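You operate a simulated robot arm through the tools that you are given. There is no shell and no other tool. Be economical: measure what you need, move in short steps, check, and stop when the job is done.

The job below is to be done with a simulated robot arm. You get a single attempt, and the scene is never put back.

JOB
Put things in order on the long table. At the end: the paper posy is on the yellow coaster; the grey cinder stands where the lemon jar stood; the lemon jar stands where the green napkin ring stood; the green napkin ring is on the blue plate; whatever was shut is shut again. Leave all else as you found it, and nothing knocked over. Set down upright: paper posy.

The check looks at the end state, three seconds after you hand in, the way a careful person would. Anything else that was tipped, shoved, dropped, spilled or broken makes it a failure. Flat cloth is picked up by pressing the open fingertips on it (5 to 10 N) and closing them slowly along it; thin cloth reads only 2 to 8 mm in the jaws.

ROBOT AND FRAMES
A 7-joint arm with a two-finger parallel gripper, fixed in place. Base frame: the origin is at the foot of the arm, x ahead of it, y to its left, z up; the work surface is at about z = 780. Lengths are in mm, angles in degrees, forces in N, time in s.
With the tool pointing down near the work surface it reaches from about 220 to 680 mm from the base axis. Its first joint turns from -66.0 to 66.0 degrees. Payload 2.4 kg.
The tool frame sits at the grasp point between the pads (the TCP): z along the fingers, y along the line on which they close. The tips reach 30 mm beyond it. The gripper opens to 94 mm. The fingers are 28 mm wide and 10 mm thick; the gripper's body (50 by 96 mm) begins 55 mm behind the TCP.
Orientation is told as [roll, pitch, yaw] about the base's x, y, z axes, in that order, counted from this pose: with the fingers straight down and closing along the base's y, the tool's x points along the base's -x, its y along +y and its z along -z.

CONTROLS
- The arm moves only by the tool nudge_tool. Its argument "series" is a list of rows, each a list of 7 numbers: the shift along the tool's x, y, z in units of 20 mm (1.0 is 20 mm), then the turn, a rotation vector about the tool's x, y, z in units of 5 degrees (1.0 is 5 degrees), then the opening, from 0 (shut) to 1 (fully open). In form: [[x, y, z, rx, ry, rz, fingers], ...]. A call has 1 to 10 rows; each row shifts and turns the commanded pose from where the row before left it, along the tool's axes as they then stand. A call with a number of a shift or a turn outside -1 to 1 is refused whole. Each row takes 0.2 s and may step no farther than 50 mm and 8.6 degrees from the row before; otherwise, or with a gripper value out of range, the whole call is refused. A pose out of reach is approached as far as the arm can. The call stops where the force on the tool passes 40 N (or 10 N more than at its start, if that is more) or the arm is blocked; 0.2 s more then pass. The fingers move at their own pace (about 153 mm/s each) and stop on an object; they squeeze with about 37 N. The grip force told is the motor's: it shows also when the fingers shut on nothing. Time passes only in rows, and 0.2 s behind the last, so rows that do not move let the fingers close. The reply holds the time, the measured pose of the TCP, the force on the tool along the base axes, the opening and the grip force, in the units named above and with some noise, with the torque about the TCP (base axes, N m) and any sound that the robot's microphone picked up, and new pictures: "show" is both (left out), scene, wrist or none.
- Cameras (640 x 400 px; columns grow to the right, rows downward): "scene" is fixed at [38.7, 470.5, 1451.4]; the picture's right is [-0.77, -0.64, 0.00], its down [-0.32, 0.39, -0.86] and it looks along [0.55, -0.66, -0.50] (base axes); focal length 374 px, centre (320, 200). "wrist" rides on the gripper at [76, 14, -102] in the tool frame; the picture's right is [-0.18, 0.98, 0.00], its down [-0.75, -0.14, -0.64] and it looks along [-0.63, -0.12, 0.77] (tool axes); focal length 243 px, centre (320, 200). There is no depth. A picture from a camera that has moved, and an enlarged one, comes with that camera's place and axes in the base frame and with its lens.
- close_up(camera, box): a new picture of the part [left, top, right, bottom] of that camera's present view, enlarged. The clock stands still meanwhile.
- job_done(): hands the job in; it is judged then, once.

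Work in short steps. Places have to be worked out from the pictures, the camera data and where the tool is seen: move nearer, look again, correct. Check each grasp and each placing, and mend what went wrong. You have 120 turns and 200 pictures in all, those below and enlarged ones among them. Open the gripper and draw the arm clear of the work before you hand the job in, unless the task says otherwise; then end with one line.

The tools are called after "Request:" as name(argument=value, ...) on one line, values as JSON. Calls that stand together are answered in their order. nudge_tool: Moves the arm, as the interface text tells. Its arguments: {"type":"object","properties":{"series":{"type":"array"},"show":{"type":"string","enum":["both","scene","wrist","none"]}},"required":["series"]} The other tools are called the same way: close_up (camera, box) takes an enlarged picture of a part of a camera's view; job_done () hands the job in.

At the start:

```text
time: 0.0
position: [274.0, -200.4, 1117.8]
orientation: [0.0, 0.0, 0.0]
wrist_force: [0.6, -0.7, -0.1]
torque: [0.04, -0.05, 0.01]
finger_gap: 93.8
grasp_force: 0.0
```

scene: 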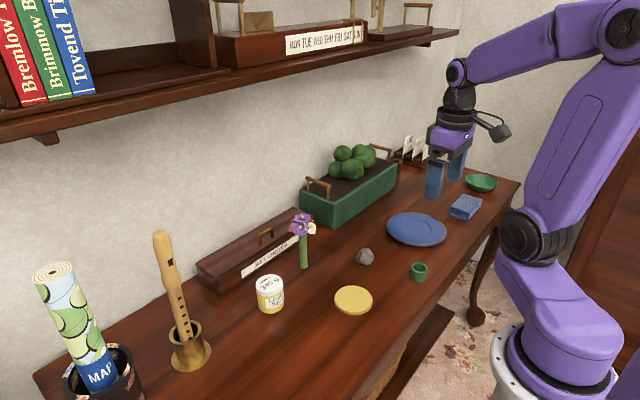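
wrist: 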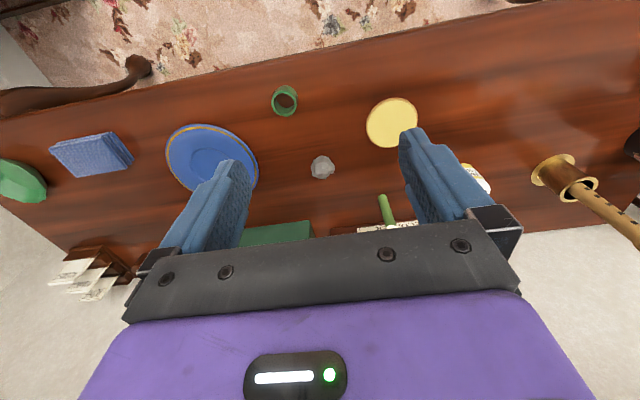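

I'll first enlarge the working area in both views to locate things precisely.

Request:
close_up(camera="scene", box=[240, 200, 440, 325])

Request:
close_up(camera="wrist", box=[160, 70, 520, 295])

```text
3.20 times, centred on (340, 262) of scene
camera zoom: at [38.7, 470.5, 1451.4], right [-0.77, -0.64, 0.0], down [-0.32, 0.39, -0.86], along [0.55, -0.66, -0.5], focal length 1198 px, centre (256, 0)
```

zoom: 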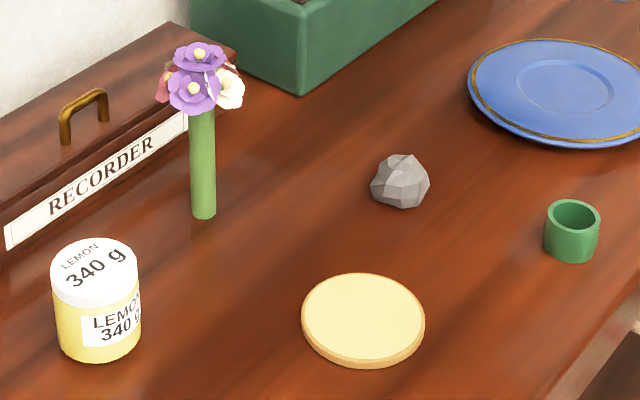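

```text
1.78 times, centred on (340, 182) of wrist
camera zoom: at [197.3, -186.0, 1220.6], right [0.18, 0.98, 0.0], down [0.75, -0.14, 0.64], along [0.63, -0.12, -0.77], focal length 431 px, centre (284, 231)
```

zoom: 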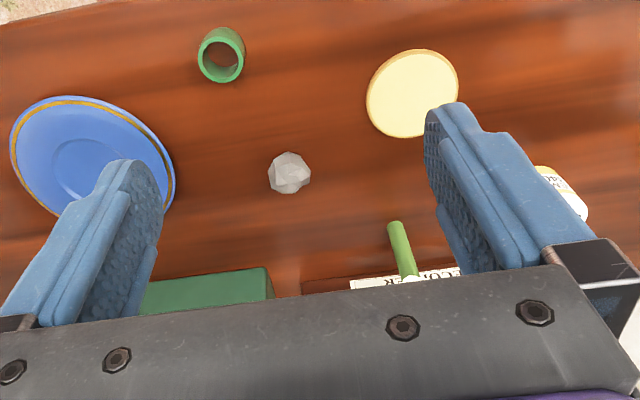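

The ring is at about (320,-271), plate centre (421,-463), jar (546,48), cinder (462,-232), coaster (398,-89) and posy (578,-109). I begin with the napkin ring and descend above it.

Request:
nudge_tool(series=[[-0.23, -0.355, 1, 0, 0, 0, 1], [-0.23, -0.355, 1, 0, 0, 0, 1], [-0.23, -0.355, 1, 0, 0, 0, 1], [-0.23, -0.355, 1, 0, 0, 0, 1], [-0.23, -0.355, 1, 0, 0, 0, 1], [-0.23, -0.355, 1, 0, 0, 0, 1], [-0.23, -0.355, 1, 0, 0, 0, 1], [-0.23, -0.355, 1, 0, 0, 0, 1], [-0.23, -0.355, 1, 0, 0, 0, 1], [-0.23, -0.355, 1, 0, 0, 0, 1]])

```text
time: 2.2
position: [320.9, -271.5, 916.6]
orientation: [0.0, 0.0, 0.0]
wrist_force: [0.7, -0.3, -0.2]
torque: [-0.01, 0.0, 0.01]
finger_gap: 94.0
grasp_force: 0.1
camera wrist: at [243.4, -257.2, 1020.8], right [0.18, 0.98, 0.0], down [0.75, -0.14, 0.64], along [0.63, -0.12, -0.77], focal length 243 px, centre (320, 200)
```

scene: 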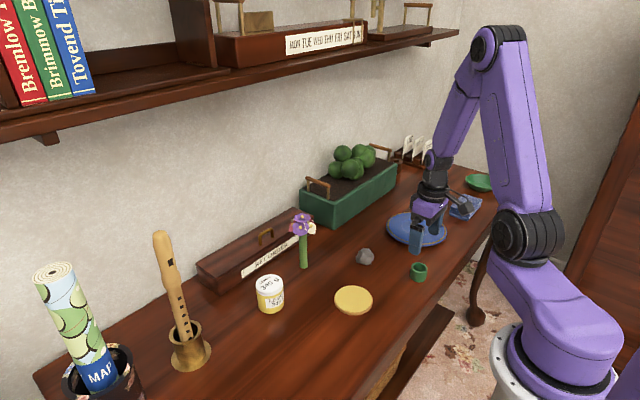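
wrist: 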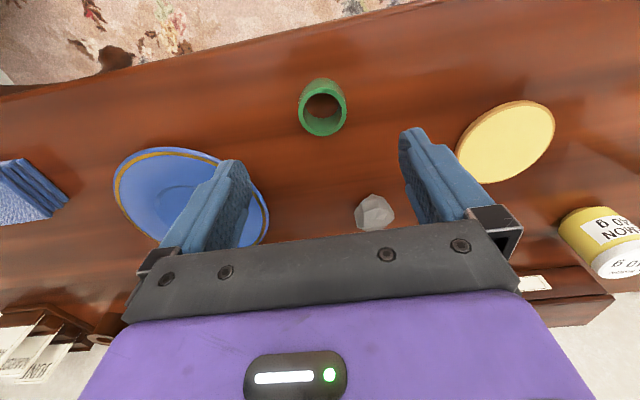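

The ring lies below the TCP at about (320,-270). I lower to z≈816 and check.

Request:
nudge_tool(series=[[0, 0.05, 1, 0, 0, 0, 0.85], [0, 0, 1, 0, 0, 0, 0.85], [0, 0, 1, 0, 0, 0, 0.85], [0, 0, 1, 0, 0, 0, 0.85], [0, 0, 0.5, 0, 0, 0, 0.85], [0, 0, 0.5, 0, 0, 0, 0.85]], show="both")

```text
time: 3.6
position: [320.3, -270.0, 817.2]
orientation: [0.0, 0.0, 0.0]
wrist_force: [0.2, 0.4, -0.1]
torque: [0.01, -0.01, 0.0]
finger_gap: 79.6
grasp_force: 0.1
camera wrist: at [243.6, -255.6, 921.2], right [0.18, 0.98, 0.0], down [0.75, -0.14, 0.64], along [0.63, -0.12, -0.77], focal length 243 px, centre (320, 200)
```

scene: 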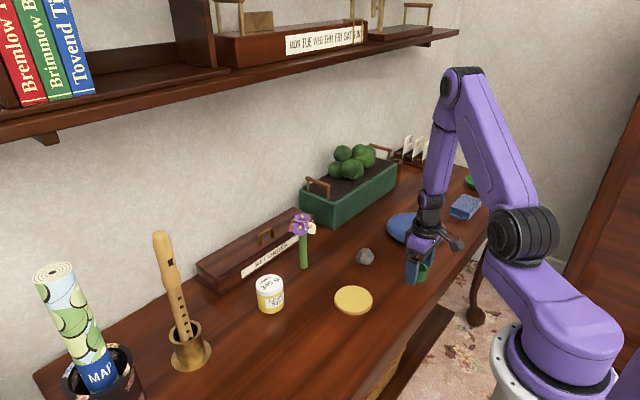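
wrist: 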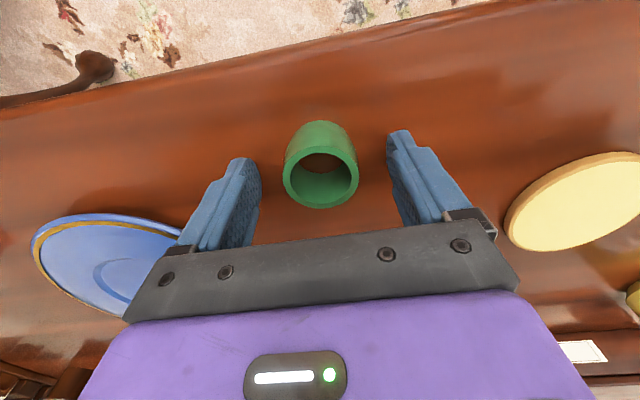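

The ring sits centred between the fingers (rim centre ≈ (320,-270), top ≈ 811). I close gently.

Request:
nudge_tool(series=[[0, 0, 0, 0, 0, 0, 0.6], [0, 0, 0, 0, 0, 0, 0.4], [0, 0, 0, 0, 0, 0, 0.4], [0, 0, 0, 0, 0, 0, 0.4]], show="wrist")

```text
time: 4.6
position: [318.8, -269.6, 818.6]
orientation: [-0.1, 0.0, -0.1]
wrist_force: [0.2, 0.8, 0.8]
torque: [0.0, -0.02, -0.01]
finger_gap: 40.9
grasp_force: 37.2
camera wrist: at [243.5, -255.6, 921.4], right [0.18, 0.98, 0.0], down [0.75, -0.14, 0.64], along [0.63, -0.12, -0.77], focal length 243 px, centre (320, 200)
```

wrist: 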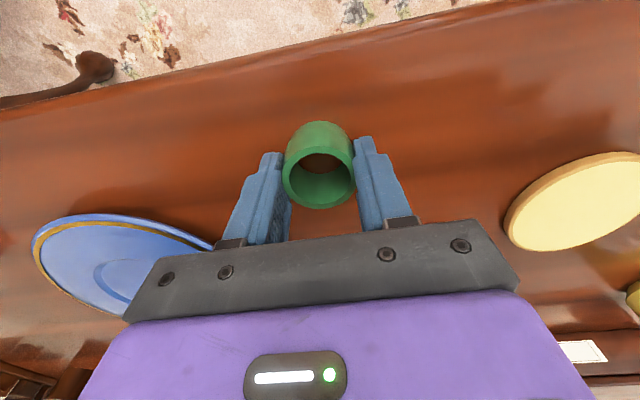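

The ring is gripped at 41 mm. I lift it and carry it over the plate.

Request:
nudge_tool(series=[[0, 0, -1, 0, 0, 0, 0.4], [0, 0, -1, 0, 0, 0, 0.4], [0, 0, -1, 0, 0, 0, 0.4], [0, 0, -1, 0, 0, 0, 0.4]], show="none")

Request:
nudge_tool(series=[[-0.5, -0.97, 0, 0, 0, 0, 0.4], [-0.5, -0.97, 0, 0, 0, 0, 0.4], [-0.5, -0.97, 0, 0, 0, 0, 0.4], [-0.5, -0.97, 0, 0, 0, 0, 0.4], [-0.5, -0.97, 0, 0, 0, 0, 0.4], [-0.5, -0.97, 0, 0, 0, 0, 0.4], [-0.5, -0.97, 0, 0, 0, 0, 0.4], [-0.5, -0.97, 0, 0, 0, 0, 0.4], [-0.5, -0.97, 0, 0, 0, 0, 0.4], [-0.5, -0.97, 0, 0, 0, 0, 0.4]])

```text
time: 5.6
position: [320.9, -272.3, 896.9]
orientation: [0.0, 0.0, 0.0]
wrist_force: [0.2, -0.6, -0.7]
torque: [0.01, 0.01, 0.01]
finger_gap: 41.1
grasp_force: 37.1
```

```text
time: 7.8
position: [420.1, -464.1, 896.6]
orientation: [0.0, 0.0, 0.0]
wrist_force: [-0.7, 1.0, -1.1]
torque: [-0.02, 0.04, 0.03]
finger_gap: 41.0
grasp_force: 37.4
camera wrist: at [343.0, -450.1, 1000.1], right [0.18, 0.98, 0.0], down [0.75, -0.14, 0.64], along [0.63, -0.12, -0.77], focal length 243 px, centre (320, 200)
```

scene: 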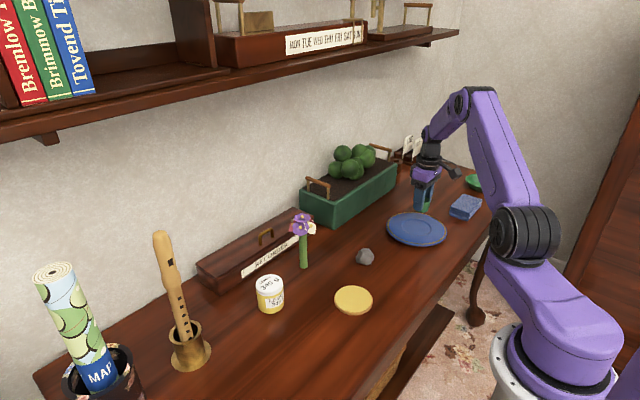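
wrist: 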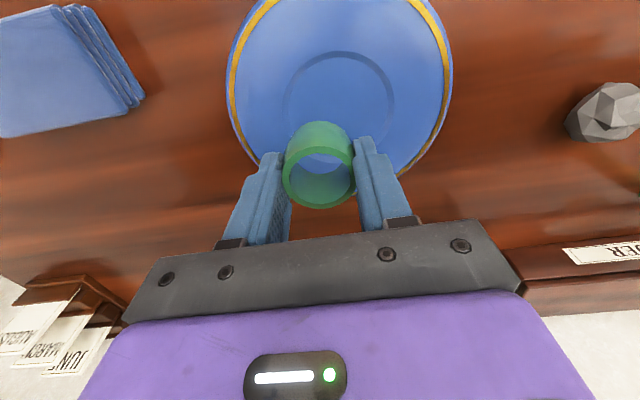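

From the wrist view the plate's centre is about (413,-448). I correct and come down to just above it.

Request:
nudge_tool(series=[[0.38, 0.8, 0, 0, 0, 0, 0.4], [0, 0, 1, 0, 0, 0, 0.4], [0, 0, 1, 0, 0, 0, 0.4], [0, 0, 1, 0, 0, 0, 0.4]], show="both")

```text
time: 8.8
position: [411.6, -448.5, 837.1]
orientation: [0.0, 0.0, 0.0]
wrist_force: [0.5, 0.4, -0.8]
torque: [0.01, 0.0, 0.03]
finger_gap: 40.9
grasp_force: 36.9
camera wrist: at [335.3, -434.1, 940.7], right [0.18, 0.98, 0.0], down [0.75, -0.14, 0.64], along [0.63, -0.12, -0.77], focal length 243 px, centre (320, 200)
```

scene: 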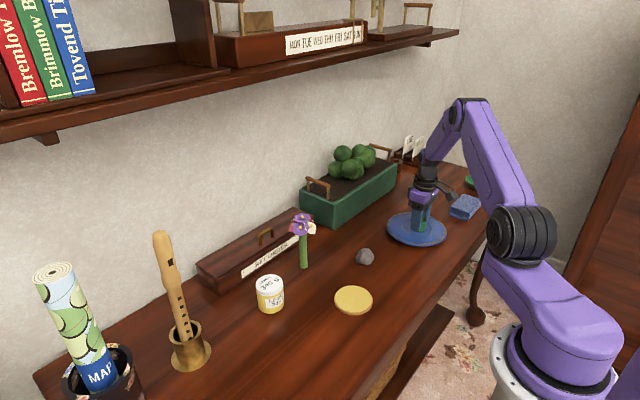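
wrist: 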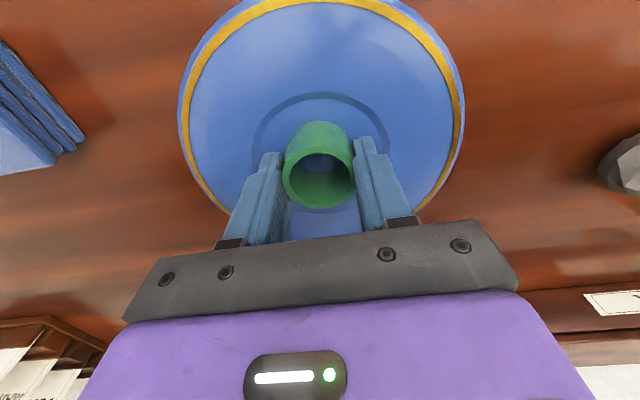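

Ring is centred over the plate's well. I lower in 2 mm steps and watch the force.

Request:
nudge_tool(series=[[0, 0, 0.15, 0, 0, 0, 0.4], [0, 0, 0.15, 0, 0, 0, 0.4], [0, 0, 0.1, 0, 0, 0, 0.4], [0, 0, 0.1, 0, 0, 0, 0.4]], show="none")

```text
time: 9.5
position: [412.4, -450.5, 834.8]
orientation: [-0.2, -0.2, 0.1]
wrist_force: [-0.7, 1.5, 8.6]
torque: [0.12, 0.14, 0.0]
finger_gap: 40.6
grasp_force: 36.9
stopped in row 3: the force on the tool passed its limit at 45 N (the readings are from after the stop); the commanded pose is now the measured one
```

Contact at z≈835: the ring sits on the plate. I open the fingers slightly and look.

Request:
nudge_tool(series=[[0, 0, -0.05, 0, 0, 0, 0.45], [0, 0, 0, 0, 0, 0, 0.5], [0, 0, 0, 0, 0, 0, 0.6], [0, 0, 0, 0, 0, 0, 0.7]], show="wrist")

Request:
nudge_tool(series=[[0, 0, -1, 0, 0, 0, 0.7], [0, 0, -1, 0, 0, 0, 0.7], [0, 0, -1, 0, 0, 0, 0.7], [0, 0, -1, 0, 0, 0, 0.7]], show="both")

```text
time: 10.5
position: [412.4, -450.2, 834.0]
orientation: [-0.2, -0.1, 0.0]
wrist_force: [0.5, -0.3, 0.1]
torque: [0.01, 0.01, -0.02]
finger_gap: 65.9
grasp_force: 0.0
camera wrist: at [336.3, -435.1, 937.6], right [0.18, 0.98, 0.0], down [0.75, -0.14, 0.64], along [0.63, -0.12, -0.76], focal length 243 px, centre (320, 200)
```

wrist: 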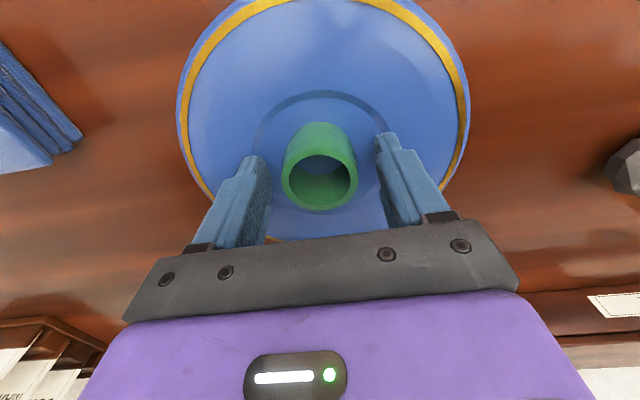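

```text
time: 11.5
position: [412.7, -449.7, 915.1]
orientation: [-0.3, -0.2, 0.0]
wrist_force: [-0.5, 0.5, -0.2]
torque: [0.01, -0.02, -0.02]
finger_gap: 65.8
grasp_force: 0.1
camera wrist: at [335.9, -434.4, 1017.8], right [0.18, 0.98, 0.0], down [0.75, -0.14, 0.64], along [0.63, -0.12, -0.76], focal length 243 px, centre (320, 200)
```

scene: 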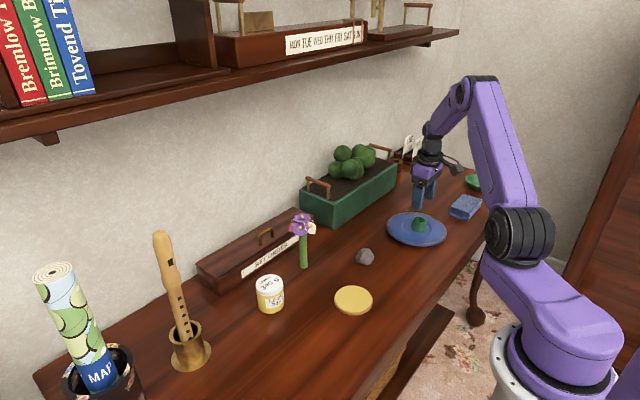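
wrist: 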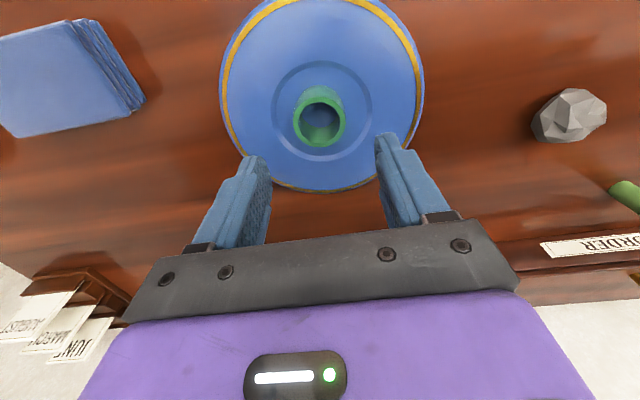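

The ring stands on the plate. Now I go to the jar, rising and staying clear of the posy.

Request:
nudge_tool(series=[[0, 1, -1, 0.06, 0, 0, 1], [0, 1, -1, 0, 0.04, 0, 1], [0, 1, -1, 0, 0, 0, 1], [0, 1, 0, 0, 0, 0, 1], [0, 1, 0, 0, 0, 0, 1], [0, 1, 0, 0, 0, 0, 1], [0, 1, 0, 0, 0, 0, 1], [0, 1, 0, 0, 0, 0, 1], [0, 1, 0, 0, 0, 0, 1], [0, 1, 0, 0, 0, 0, 1]], show="none")

Request:
nudge_tool(series=[[0, 1, 0, 0, 0, 0, 1], [0, 1, 0, 0, 0, 0, 1], [0, 1, 0, 0, 0, 0, 1], [0, 1, 0, 0, 0, 0, 1], [0, 1, 0, 0, 0, 0, 1], [0, 1, 0, 0, 0, 0, 1], [-0.2, 1, 0, 0, 0, 0, 1], [-0.5, 1, 0, 0, 0, 0, 1], [-0.5, 1, 0, 0, 0, 0, 1], [-0.5, 1, 0, 0, 0, 0, 1]], show="none")

Request:
nudge_tool(series=[[-0.8, 1, 0, 0, 0, 0, 1], [-0.8, 1, 0, 0, 0, 0, 1], [-0.8, 1, 0, 0, 0, 0, 1], [-0.8, 1, 0, 0, 0, 0, 1], [-0.8, 0.9, 0, 0, 0, 0, 1]], show="both")

```text
time: 13.7
position: [413.1, -250.4, 972.8]
orientation: [-0.5, 0.0, 0.1]
wrist_force: [0.1, 0.5, -0.2]
torque: [-0.02, 0.01, -0.01]
finger_gap: 93.9
grasp_force: 0.0
```

```text
time: 15.9
position: [447.3, -50.2, 971.3]
orientation: [-0.4, 0.0, -0.1]
wrist_force: [-0.5, 0.9, 0.7]
torque: [0.0, 0.02, 0.0]
finger_gap: 93.7
grasp_force: 0.0
```

```text
time: 17.1
position: [528.2, 48.4, 970.7]
orientation: [-0.6, 0.0, 0.0]
wrist_force: [0.4, 0.5, -0.2]
torque: [0.0, -0.02, 0.01]
finger_gap: 94.0
grasp_force: 0.1
camera wrist: at [450.5, 63.9, 1073.8], right [0.18, 0.98, -0.01], down [0.75, -0.14, 0.64], along [0.63, -0.13, -0.77], focal length 243 px, centre (320, 200)
```

scene: 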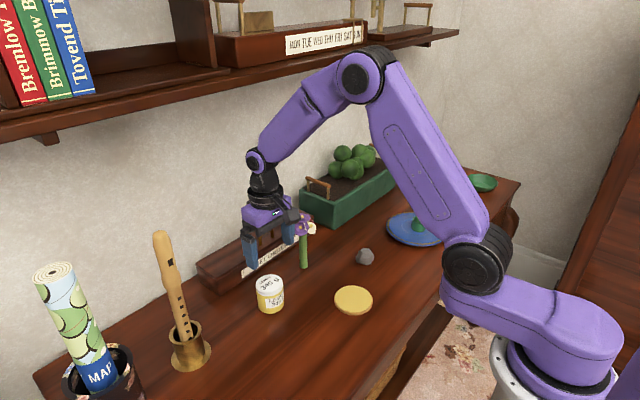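
wrist: 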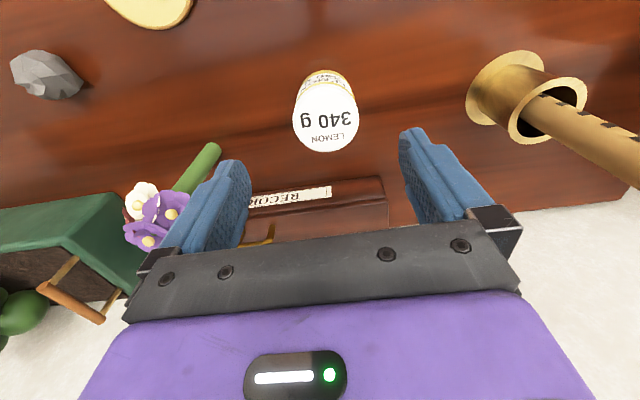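

Lid centre estimates ≈ (536,50). I descend partway, fixing the small roll, and recheck.

Request:
nudge_tool(series=[[-0.4, 0.1, 1, -0.1, 0, 0, 1], [0, 0, 1, 0, 0, 0, 1], [0, 0, 1, 0, 0, 0, 1], [0, 0, 0.5, 0, 0, 0, 1]], show="both")

```text
time: 18.1
position: [534.6, 50.4, 900.1]
orientation: [0.0, 0.0, 0.0]
wrist_force: [-0.2, 0.0, 0.2]
torque: [0.01, -0.01, 0.01]
finger_gap: 94.0
grasp_force: 0.1
camera wrist: at [458.2, 65.3, 1003.9], right [0.18, 0.98, 0.0], down [0.75, -0.14, 0.64], along [0.63, -0.12, -0.77], focal length 243 px, centre (320, 200)
```

scene: 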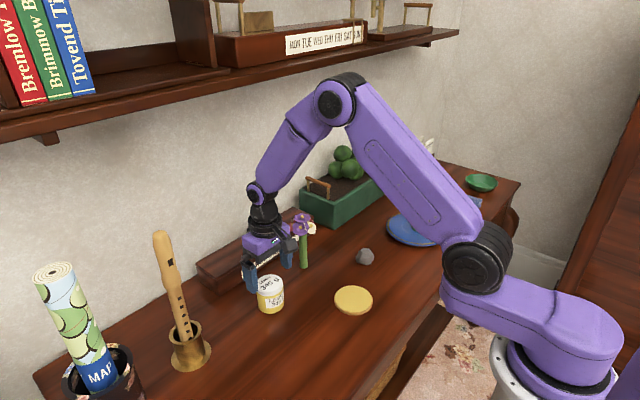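
wrist: 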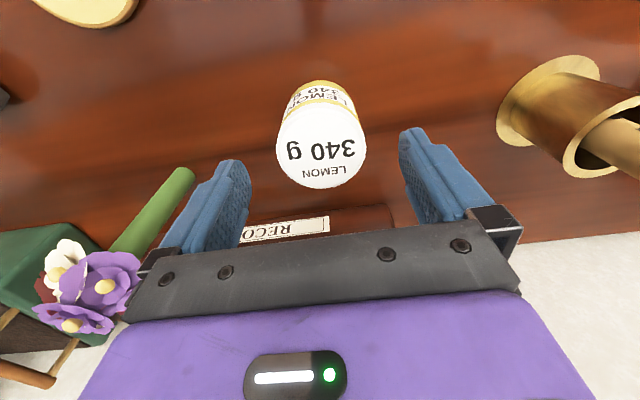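

The jar is at (535,51) and centred. I descend to z≈826 and close.

Request:
nudge_tool(series=[[0, 0.02, 1, 0, 0, 0, 1], [0, 0, 1, 0, 0, 0, 1], [0, 0, 1, 0, 0, 0, 1], [0, 0, 0.7, 0, 0, 0, 1]], show="wrist")

Request:
nudge_tool(series=[[0, 0, 0, 0, 0, 0, 0.8], [0, 0, 0, 0, 0, 0, 0.6], [0, 0, 0, 0, 0, 0, 0.6], [0, 0, 0, 0, 0, 0, 0.6]], show="wrist")

```text
time: 19.1
position: [533.9, 50.7, 827.0]
orientation: [0.0, 0.0, -0.1]
wrist_force: [-0.1, 0.0, -1.0]
torque: [0.0, -0.01, 0.0]
finger_gap: 94.2
grasp_force: 0.0
camera wrist: at [458.0, 65.1, 929.1], right [0.18, 0.98, 0.0], down [0.75, -0.14, 0.64], along [0.63, -0.12, -0.77], focal length 243 px, centre (320, 200)
```

wrist: 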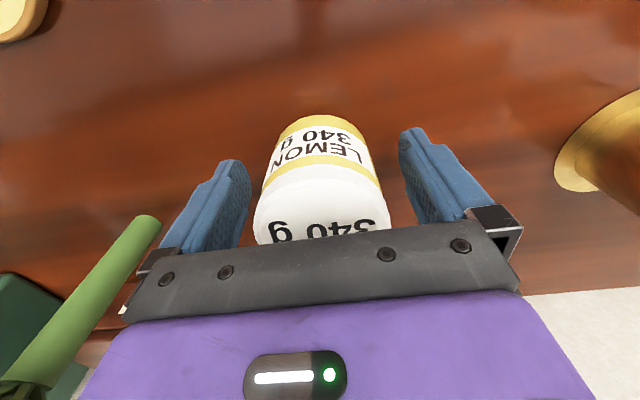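

```text
time: 20.1
position: [534.6, 50.4, 826.7]
orientation: [0.0, 0.0, -0.1]
wrist_force: [0.9, 0.1, -0.6]
torque: [0.02, -0.02, -0.01]
finger_gap: 63.7
grasp_force: 37.2
camera wrist: at [457.9, 65.0, 929.3], right [0.18, 0.98, 0.0], down [0.75, -0.14, 0.64], along [0.63, -0.12, -0.77], focal length 243 px, centre (320, 200)
```

wrist: 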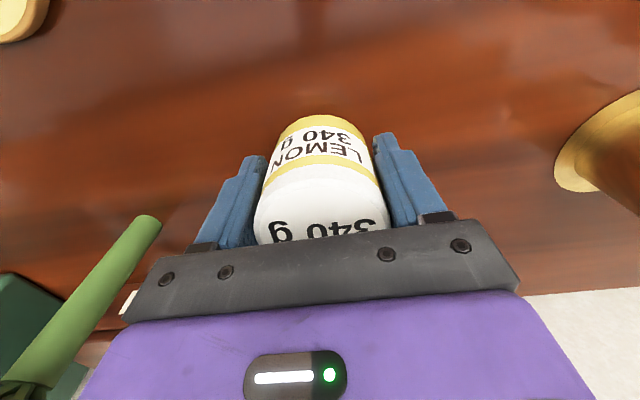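

Jar gripped at 63.7 mm. I lift it 80 mm and carry it to where the ring stood (320,-270).

Request:
nudge_tool(series=[[0, 0, -1, 0, 0, 0, 0.6], [0, 0, -1, 0, 0, 0, 0.6], [0, 0, -1, 0, 0, 0, 0.6], [0, 0, -1, 0, 0, 0, 0.6], [1, -0.2, 0, 0, 0, 0, 0.6], [1, -0.2, 0, 0, 0, 0, 0.6], [1, -0.2, 0, 0, 0, 0, 0.6], [1, -0.2, 0, 0, 0, 0, 0.6], [1, -0.2, 0, 0, 0, 0, 0.6], [1, -0.2, 0, 0, 0, 0, 0.6]], show="scene")

Request:
nudge_tool(series=[[0.473, -1, 0, 0, 0, 0, 0.6], [0.473, -1, 0, 0, 0, 0, 0.6], [0.473, -1, 0, 0, 0, 0, 0.6], [0.473, -1, 0, 0, 0, 0, 0.6], [0.473, -1, 0, 0, 0, 0, 0.6], [0.473, -1, 0, 0, 0, 0, 0.6], [0.473, -1, 0, 0, 0, 0, 0.6], [0.473, -1, 0, 0, 0, 0, 0.6], [0.473, -1, 0, 0, 0, 0, 0.6], [0.473, -1, 0, 0, 0, 0, 0.6]], show="none")

Request:
nudge_tool(series=[[0, -0.964, 0, 0, 0, 0, 0.6], [0, -0.964, 0, 0, 0, 0, 0.6], [0, -0.964, 0, 0, 0, 0, 0.6], [0, -0.964, 0, 0, 0, 0, 0.6], [0, -0.964, 0, 0, 0, 0, 0.6], [0, 0, 1, 0, 0, 0, 0.6], [0, 0, 1, 0, 0, 0, 0.6]], show="both")

```text
time: 22.3
position: [414.9, 27.4, 906.7]
orientation: [0.1, 0.1, 0.1]
wrist_force: [-0.3, 0.3, -4.1]
torque: [-0.04, 0.02, 0.03]
finger_gap: 63.8
grasp_force: 36.8
```

scene: 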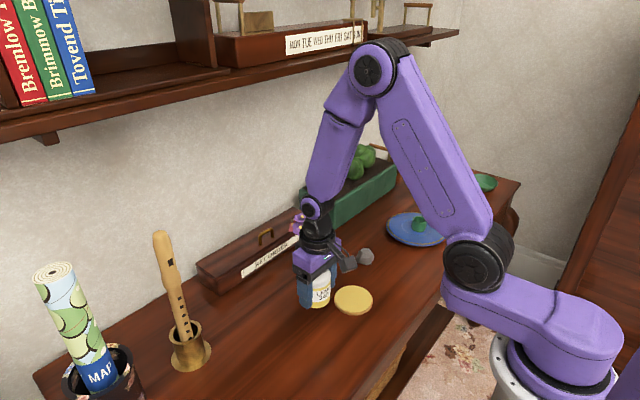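

```text
time: 24.5
position: [319.5, -173.6, 907.5]
orientation: [-0.1, 0.0, 0.0]
wrist_force: [0.8, 0.3, -3.5]
torque: [0.01, 0.02, 0.0]
finger_gap: 63.7
grasp_force: 36.7
```

```text
time: 26.1
position: [319.3, -270.2, 866.5]
orientation: [0.0, -0.1, 0.0]
wrist_force: [-0.3, -0.6, -3.5]
torque: [0.0, 0.04, -0.01]
finger_gap: 63.9
grasp_force: 37.1
camera wrist: at [242.9, -255.3, 969.8], right [0.18, 0.98, 0.0], down [0.75, -0.14, 0.64], along [0.63, -0.12, -0.77], focal length 243 px, centre (320, 200)
```

scene: 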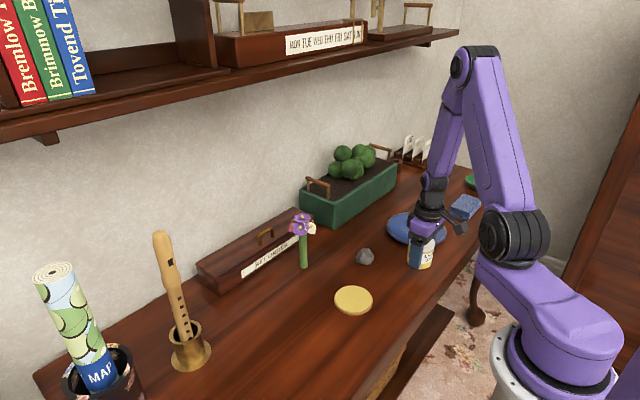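
wrist: 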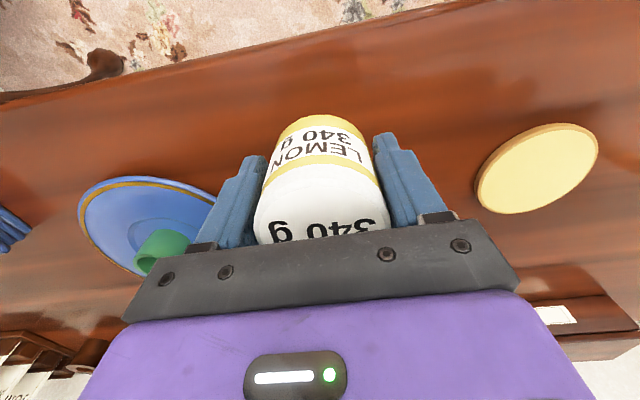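

Over the ring's old spot at (319.5,-270). I lower to table contact.

Request:
nudge_tool(series=[[0, 0, 1, 0, 0, 0, 0.6], [0, 0, 0.6, 0, 0, 0, 0.6], [0, 0, 0.15, 0, 0, 0, 0.6], [0, 0, 0.12, 0, 0, 0, 0.6], [0, 0, 0.08, 0, 0, 0, 0.6]], show="none")

```text
time: 27.3
position: [319.3, -270.7, 827.2]
orientation: [0.0, 0.0, 0.0]
wrist_force: [0.3, -0.3, -3.3]
torque: [0.01, -0.05, 0.02]
finger_gap: 63.5
grasp_force: 36.8
```

Not yet on the table; I step down finely.

Request:
nudge_tool(series=[[0, 0, 0.05, 0, 0, 0, 0.6], [0, 0, 0.05, 0, 0, 0, 0.6], [0, 0, 0, 0, 0, 0, 0.6]], show="none")

```text
time: 28.1
position: [320.0, -270.3, 825.7]
orientation: [-0.1, -0.1, 0.1]
wrist_force: [-2.5, 3.6, 23.4]
torque: [0.11, -0.17, -0.1]
finger_gap: 63.9
grasp_force: 36.7
```

Contact. I open to release and rise straight up.

Request:
nudge_tool(series=[[0, 0, -0.05, 0, 0, 0, 0.65], [0, 0, 0, 0, 0, 0, 0.75], [0, 0, 0, 0, 0, 0, 1], [0, 0, 0, 0, 0, 0, 1], [0, 0, -1, 0, 0, 0, 1], [0, 0, -1, 0, 0, 0, 1], [0, 0, -1, 0, 0, 0, 1], [0, 0, -1, 0, 0, 0, 1], [0, 0, -1, 0, 0, 0, 1]], show="both")

```text
time: 30.1
position: [319.1, -269.7, 927.6]
orientation: [0.1, 0.1, 0.0]
wrist_force: [-0.5, 0.5, -0.4]
torque: [-0.04, -0.01, 0.0]
finger_gap: 94.0
grasp_force: 0.1
camera wrist: at [242.6, -255.3, 1029.9], right [0.18, 0.98, 0.0], down [0.75, -0.14, 0.64], along [0.63, -0.12, -0.77], focal length 243 px, centre (320, 200)
```

scene: 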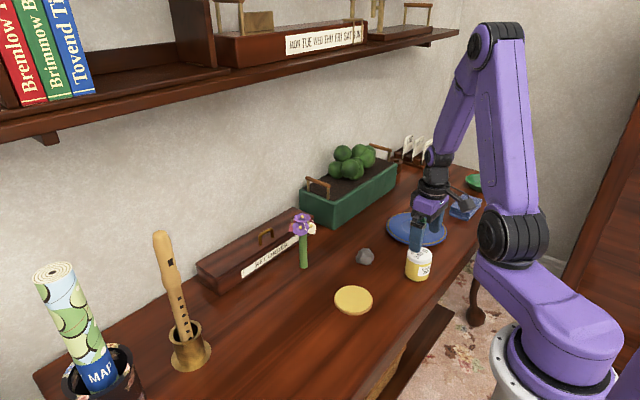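
wrist: 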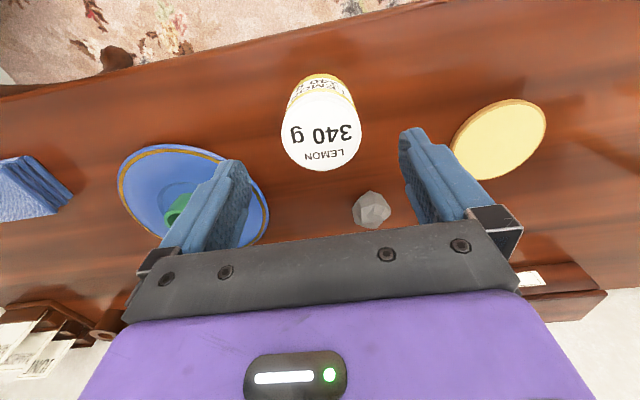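

Jar stands upright at the ring's spot. Next the cinder at about (460,-230); I move above it.

Request:
nudge_tool(series=[[-0.85, 0.25, 0, 0, 0, 0, 1], [-0.85, 0.25, 0, 0, 0, 0, 1], [-0.85, 0.25, 0, 0, 0, 0, 1], [-0.85, 0.25, 0, 0, 0, 0, 1], [-0.85, 0.25, 0, 0, 0, 0, 1], [-0.85, 0.25, 0, 0, 0, 0, 1], [-0.85, 0.25, 0, 0, 0, 0, 1], [-0.85, 0.25, 1, 0, 0, 0, 1], [0, 0, 1, 0, 0, 0, 1]], show="wrist")

Request:
close_up(camera="wrist", box=[240, 60, 400, 160])

```text
time: 32.1
position: [455.8, -229.8, 887.3]
orientation: [-0.1, 0.0, 0.0]
wrist_force: [-0.2, 0.3, -0.1]
torque: [-0.03, 0.01, -0.03]
finger_gap: 94.2
grasp_force: 0.0
camera wrist: at [380.3, -215.0, 989.7], right [0.18, 0.98, 0.0], down [0.75, -0.14, 0.64], along [0.63, -0.12, -0.77], focal length 243 px, centre (320, 200)
```

wrist: 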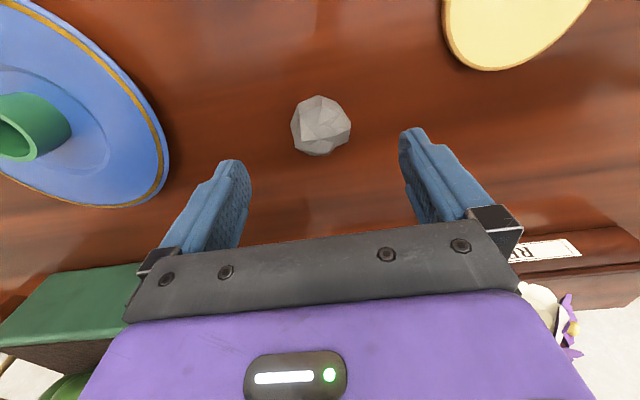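

```text
4.00 times, centred on (320, 110) of wrist
camera zoom: at [380.3, -215.0, 989.7], right [0.18, 0.98, 0.0], down [0.75, -0.14, 0.64], along [0.63, -0.12, -0.77], focal length 970 px, centre (320, 560)
```

zoom: 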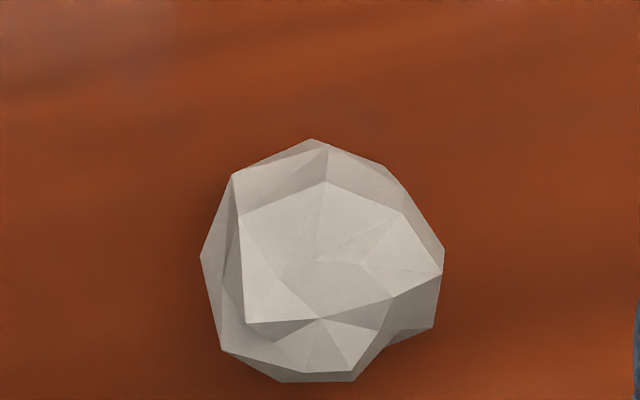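

Cinder centre ≈ (460,-229.5), about 49 mm across. I descend around it and close.

Request:
nudge_tool(series=[[-0.2, 0.02, 1, 0, 0, 0, 1], [0, 0, 1, 0, 0, 0, 1], [0, 0, 1, 0, 0, 0, 1], [0, 0, 0.55, 0, 0, 0, 1], [0, 0, 0, 0, 0, 0, 0.8]], show="wrist")

Request:
nudge_tool(series=[[0, 0, 0, 0, 0, 0, 0.65], [0, 0, 0, 0, 0, 0, 0.55], [0, 0, 0, 0, 0, 0, 0.45], [0, 0, 0, 0, 0, 0, 0.4], [0, 0, 0, 0, 0, 0, 0.4]], show="wrist")

```text
time: 33.3
position: [459.9, -231.0, 814.8]
orientation: [0.0, -0.1, 0.0]
wrist_force: [-0.4, 0.4, -0.1]
torque: [0.04, -0.06, 0.01]
finger_gap: 75.3
grasp_force: 0.1
camera wrist: at [383.7, -215.2, 918.2], right [0.18, 0.98, 0.0], down [0.75, -0.14, 0.64], along [0.63, -0.12, -0.77], focal length 243 px, centre (320, 200)
```

wrist: 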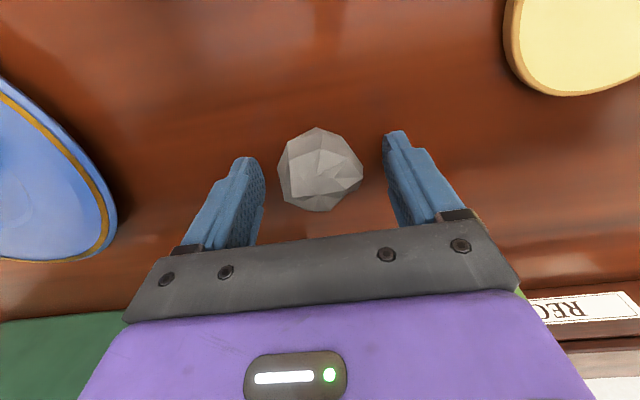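

```text
time: 34.5
position: [459.7, -229.4, 815.8]
orientation: [0.0, 0.0, 0.2]
wrist_force: [0.6, 0.1, 0.2]
torque: [-0.03, 0.02, 0.0]
finger_gap: 47.2
grasp_force: 36.6
camera wrist: at [383.6, -215.1, 918.4], right [0.18, 0.98, 0.0], down [0.75, -0.14, 0.64], along [0.63, -0.12, -0.77], focal length 243 px, centre (320, 200)
```

wrist: 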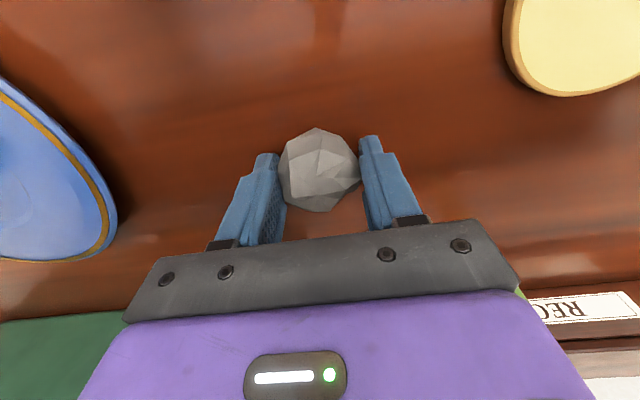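

Cinder gripped at 47 mm. I lift and go round in front of the posy to the jar's old place (535,50.5).

Request:
nudge_tool(series=[[0, 0, -1, 0, 0, 0, 0.4], [0.4, 0, -1, 0, 0, 0, 0.4], [0.4, 0, -1, 0, 0, 0, 0.4], [0.8, 0, -1, 0, 0, 0, 0.4], [0, 1, 0, 0, 0, 0, 0.4], [0, 1, 0, 0, 0, 0, 0.4], [0, 1, 0, 0, 0, 0, 0.4], [0, 1, 0, 0, 0, 0, 0.4], [0, 1, 0, 0, 0, 0, 0.4], [0, 1, 0, 0, 0, 0, 0.4]], show="none")

Request:
nudge_tool(series=[[0, 1, 0, 0, 0, 0, 0.4], [0, 1, 0, 0, 0, 0, 0.4], [0, 1, 0, 0, 0, 0, 0.4], [-0.893, 0.833, 0, 0, 0, 0, 0.4], [-0.893, 0.833, 0, 0, 0, 0, 0.4], [-0.893, 0.833, 0, 0, 0, 0, 0.4], [-0.893, 0.833, 0, 0, 0, 0, 0.4], [-0.893, 0.833, 0, 0, 0, 0, 0.4], [-0.893, 0.833, 0, 0, 0, 0, 0.4]], show="both")

```text
time: 36.7
position: [428.4, -109.8, 896.6]
orientation: [0.0, -0.1, 0.1]
wrist_force: [0.8, 0.5, 0.3]
torque: [0.01, -0.01, 0.04]
finger_gap: 47.2
grasp_force: 36.8
```

```text
time: 38.7
position: [534.7, 52.8, 895.4]
orientation: [0.0, 0.0, 0.0]
wrist_force: [1.4, -0.1, 0.0]
torque: [-0.01, 0.0, 0.0]
finger_gap: 46.7
grasp_force: 37.2
camera wrist: at [457.6, 67.1, 998.1], right [0.18, 0.98, 0.0], down [0.75, -0.14, 0.64], along [0.63, -0.12, -0.77], focal length 243 px, centre (320, 200)
```

scene: 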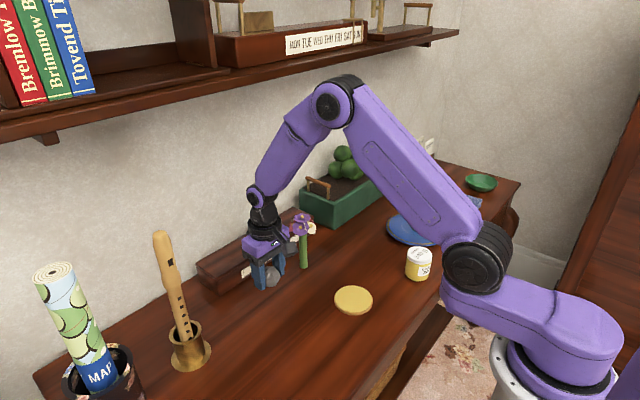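
wrist: 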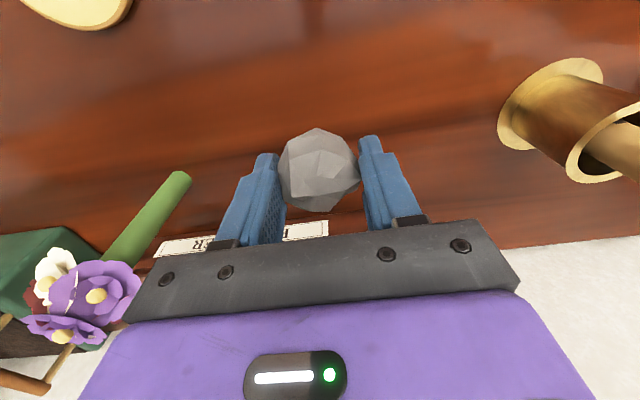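

Over the jar's place. I lower to about z=817, then finely until contact.

Request:
nudge_tool(series=[[0, -0.03, 1, 0, 0, 0, 0.4], [0, 0, 1, 0, 0, 0, 0.4], [0, 0, 1, 0, 0, 0, 0.4], [0, 0, 0.75, 0, 0, 0, 0.4], [0, 0, 0.1, 0, 0, 0, 0.4], [0, 0, 0.05, 0, 0, 0, 0.4]], show="none")

```text
time: 40.1
position: [534.5, 51.7, 817.6]
orientation: [0.0, 0.0, 0.0]
wrist_force: [0.5, -0.6, -0.7]
torque: [-0.02, 0.03, -0.02]
finger_gap: 47.0
grasp_force: 37.1
```

Request:
nudge_tool(series=[[0, 0, 0.05, 0, 0, 0, 0.4], [0, 0, 0.05, 0, 0, 0, 0.4], [0, 0, 0, 0, 0, 0, 0.4]], show="none")

```text
time: 40.9
position: [533.9, 50.8, 814.2]
orientation: [0.0, 0.0, 0.0]
wrist_force: [-0.7, 0.4, 2.9]
torque: [0.05, 0.04, -0.01]
finger_gap: 46.9
grasp_force: 37.1
```

Light contact (≈3 N). I release slowly and rise.

Request:
nudge_tool(series=[[0, 0, 0.02, 0, 0, 0, 0.4], [0, 0, 0, 0, 0, 0, 0.55], [0, 0, 0, 0, 0, 0, 0.65], [0, 0, 0, 0, 0, 0, 0.8], [0, 0, 0, 0, 0, 0, 0.8], [0, 0, -0.7, 0, 0, 0, 0.8], [0, 0, -1, 0, 0, 0, 0.8], [0, 0, -1, 0, 0, 0, 0.8], [0, 0, -1, 0, 0, 0, 0.8]], show="both")

```text
time: 42.9
position: [535.1, 50.2, 887.8]
orientation: [0.0, -0.1, 0.0]
wrist_force: [-0.3, 0.0, 1.1]
torque: [0.0, 0.01, -0.02]
finger_gap: 75.2
grasp_force: 0.0
camera wrist: at [457.4, 65.5, 991.7], right [0.18, 0.98, 0.0], down [0.75, -0.14, 0.64], along [0.63, -0.12, -0.77], focal length 243 px, centre (320, 200)
```

scene: 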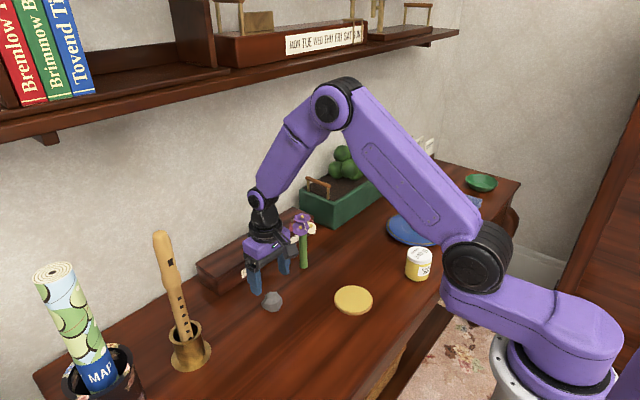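
wrist: 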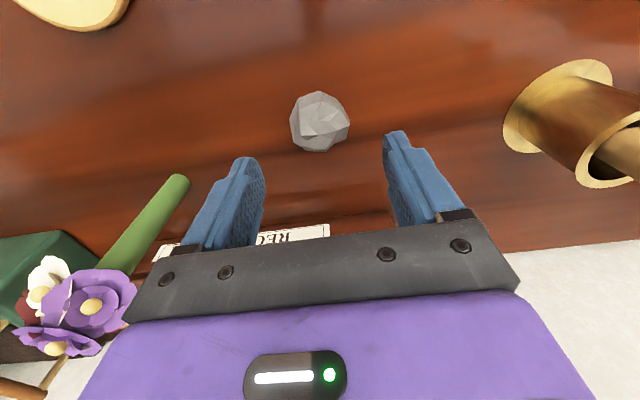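

Cinder is placed well. Posy base reads (577,-108); its flower head needs a tilted grasp of the stem. I stand off at (480,-108,930) before tilting.

Request:
nudge_tool(series=[[0.92, 0, -0.7, 0, 0, 0, 0.8], [0.92, 0, -0.7, 0, 0, 0, 0.8], [0.92, -0.9, -0.7, 0, 0, 0, 0.8], [0, -1, 0, 0, 0, 0, 0.8], [0, -1, 0, 0, 0, 0, 0.8], [0, -1, 0, 0, 0, 0, 0.8], [0, -1, 0, 0, 0, 0, 0.8], [0, -1, 0, 0, 0, 0, 0.8], [0, -1, 0, 0, 0, 0, 0.8], [0, -1, 0, 0, 0, 0, 0.8]], show="none")

Request:
nudge_tool(series=[[0, 0, 0, 0, -1, 0, 0.8], [0, 0, 0, 0, -1, 0, 0.8], [0, 0, 0, 0, -1, 0, 0.8], [0, 0, 0, 0, -1, 0, 0.8], [0, 0, 0, 0, -1, 0, 0.8], [0, 0, 0, 0, -1, 0, 0.8], [0, 0, 0, 0, -1, 0, 0.8], [0, 0, 0, 0, -1, 0, 0.8]], show="both")

```text
time: 45.1
position: [479.9, -108.2, 930.8]
orientation: [0.0, 0.0, 0.0]
wrist_force: [0.0, 0.2, -0.4]
torque: [0.01, 0.0, 0.0]
finger_gap: 75.3
grasp_force: 0.1
```

```text
time: 46.9
position: [479.6, -107.8, 931.7]
orientation: [0.0, -40.1, 0.1]
wrist_force: [0.0, -0.2, 0.5]
torque: [0.01, 0.04, 0.0]
finger_gap: 75.4
grasp_force: 0.0
camera wrist: at [355.2, -92.7, 961.4], right [0.14, 0.98, 0.12], down [0.16, -0.14, 0.98], along [0.98, -0.12, -0.18], focal length 243 px, centre (320, 200)
```

scene: 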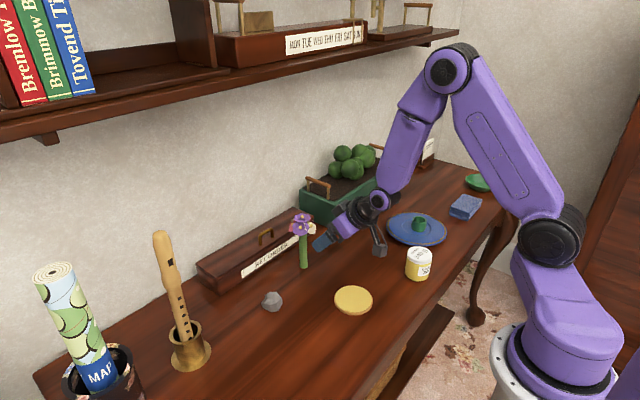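
wrist: 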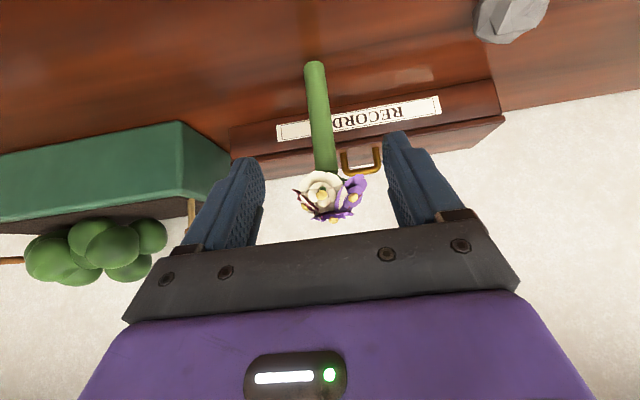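

Flower head spans z≈894–941; stem below is free. I tilt to 55° and descend at the standoff, then look.

Request:
nudge_tool(series=[[0, 0, 0, 0, -1, 0, 0.7], [0, 0, 0, 0, -1, 0, 0.7], [0, 0, 0, 0, -1, 0, 0.7], [0.852, 0, 0.597, 0, 0, 0, 0.7], [0.852, 0, 0.597, 0, 0, 0, 0.7], [0.852, 0, 0.597, 0, 0, 0, 0.7], [0.852, 0, 0.597, 0, 0, 0, 0.7], [0.852, 0, 0.597, 0, 0, 0, 0.7]], show="both")

Request:
close_up(camera="scene", box=[260, 180, 460, 305])

```text
time: 48.7
position: [479.2, -107.2, 829.3]
orientation: [0.0, -55.0, 0.0]
wrist_force: [-1.0, 0.2, 0.5]
torque: [0.0, 0.01, 0.02]
finger_gap: 65.6
grasp_force: 0.0
camera wrist: at [351.3, -92.9, 824.8], right [0.1, 0.98, 0.15], down [-0.09, -0.14, 0.99], along [0.99, -0.12, 0.08], focal length 243 px, centre (320, 200)
```

scene: 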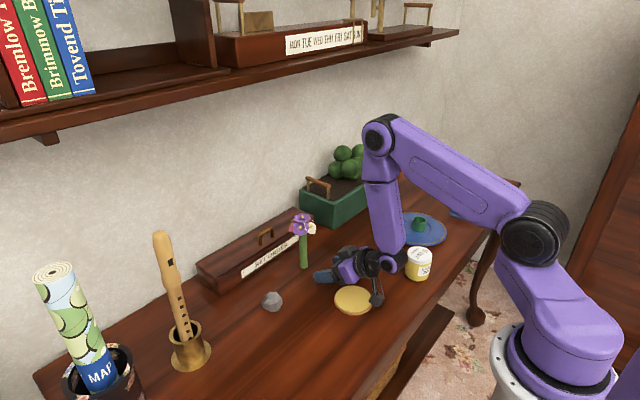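
wrist: 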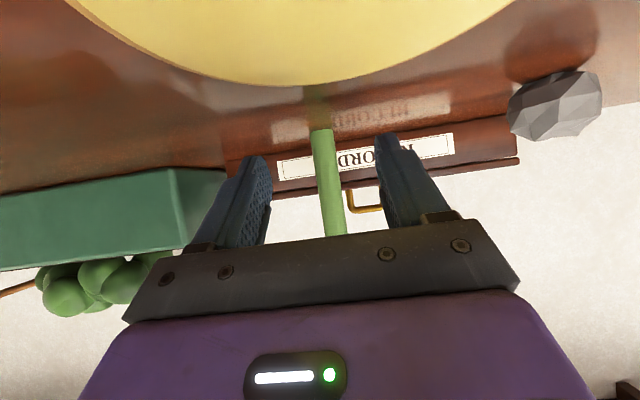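

```text
3.20 times, centred on (360, 242) of scene
camera zoom: at [38.6, 470.5, 1451.4], right [-0.77, -0.64, 0.0], down [-0.32, 0.39, -0.86], along [0.55, -0.66, -0.5], focal length 1198 px, centre (192, 64)
```

zoom: 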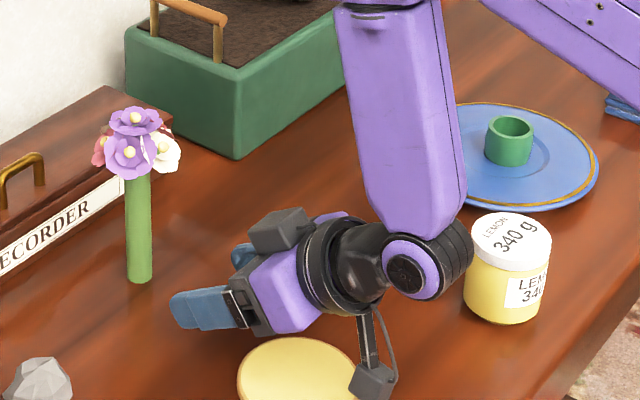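

There is a dark box on the gripper's upper side that might meet the flowers; I look closer.

Request:
close_up(camera="scene", box=[290, 215, 400, 315])

```text
4.00 times, centred on (345, 265) of scene
camera zoom: at [38.6, 470.5, 1451.4], right [-0.77, -0.64, 0.0], down [-0.32, 0.39, -0.86], along [0.55, -0.66, -0.5], focal length 1497 px, centre (220, -60)
```

zoom: 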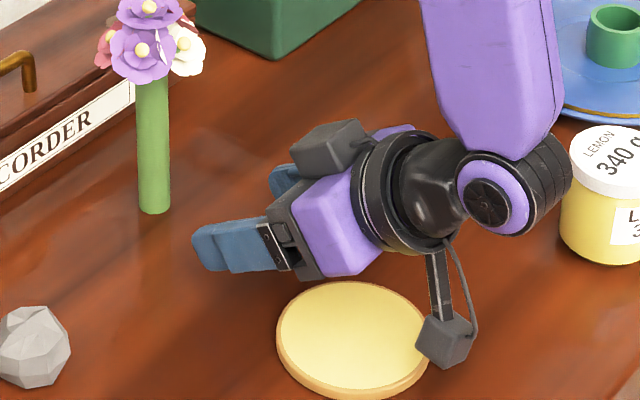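

The box on top protrudes ~20 mm, so I'll raise ~25 mm, tilt to 70° and grasp the stem near the fingertips, keeping that box clear of the flowers and the camera clear of the table.

Request:
nudge_tool(series=[[-0.37, 0, -0.56, 0, 0, 0, 0.7], [-0.37, 0, -0.56, 0, 0, 0, 0.7], [0, 0, 0, 0, -1, 0, 0.7], [0, 0, 0, 0, -1, 0, 0.7], [0, 0, 0, 0, -1, 0, 0.7]], show="both")

Request:
close_up(camera="scene", box=[280, 200, 410, 310])

```text
time: 49.9
position: [470.2, -108.7, 852.9]
orientation: [0.0, -70.0, 0.0]
wrist_force: [-0.7, 0.0, 1.4]
torque: [-0.02, -0.01, -0.02]
finger_gap: 65.9
grasp_force: 0.0
camera wrist: at [347.3, -92.8, 816.3], right [0.06, 0.98, 0.17], down [-0.35, -0.14, 0.93], along [0.94, -0.12, 0.33], focal length 243 px, centre (320, 200)
```

scene: 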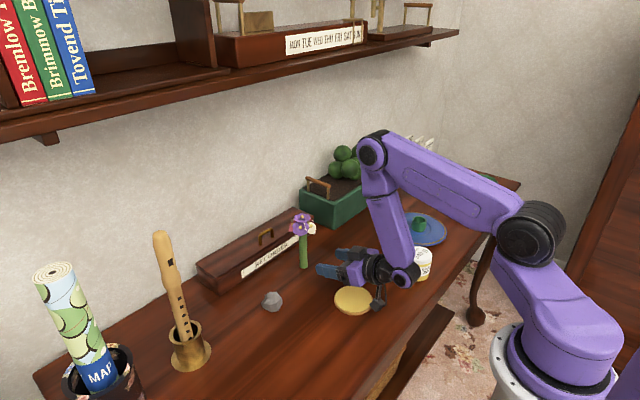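
wrist: 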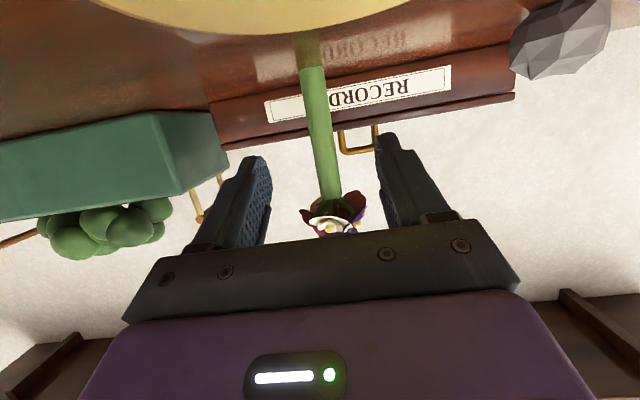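

```text
3.64 times, centred on (345, 255) of scene
camera zoom: at [38.7, 470.5, 1451.4], right [-0.77, -0.64, 0.0], down [-0.32, 0.39, -0.86], along [0.55, -0.66, -0.5], focal length 1361 px, centre (229, 0)
```

zoom: 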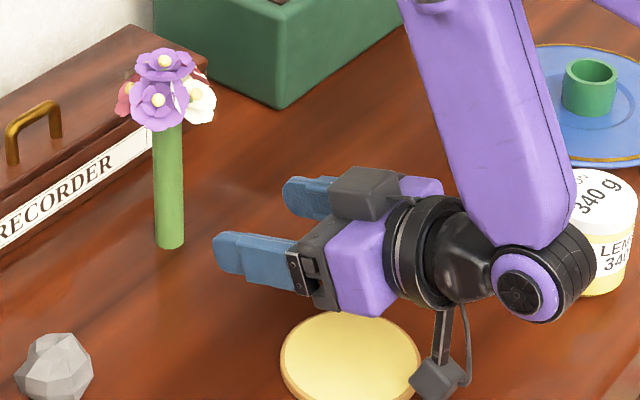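

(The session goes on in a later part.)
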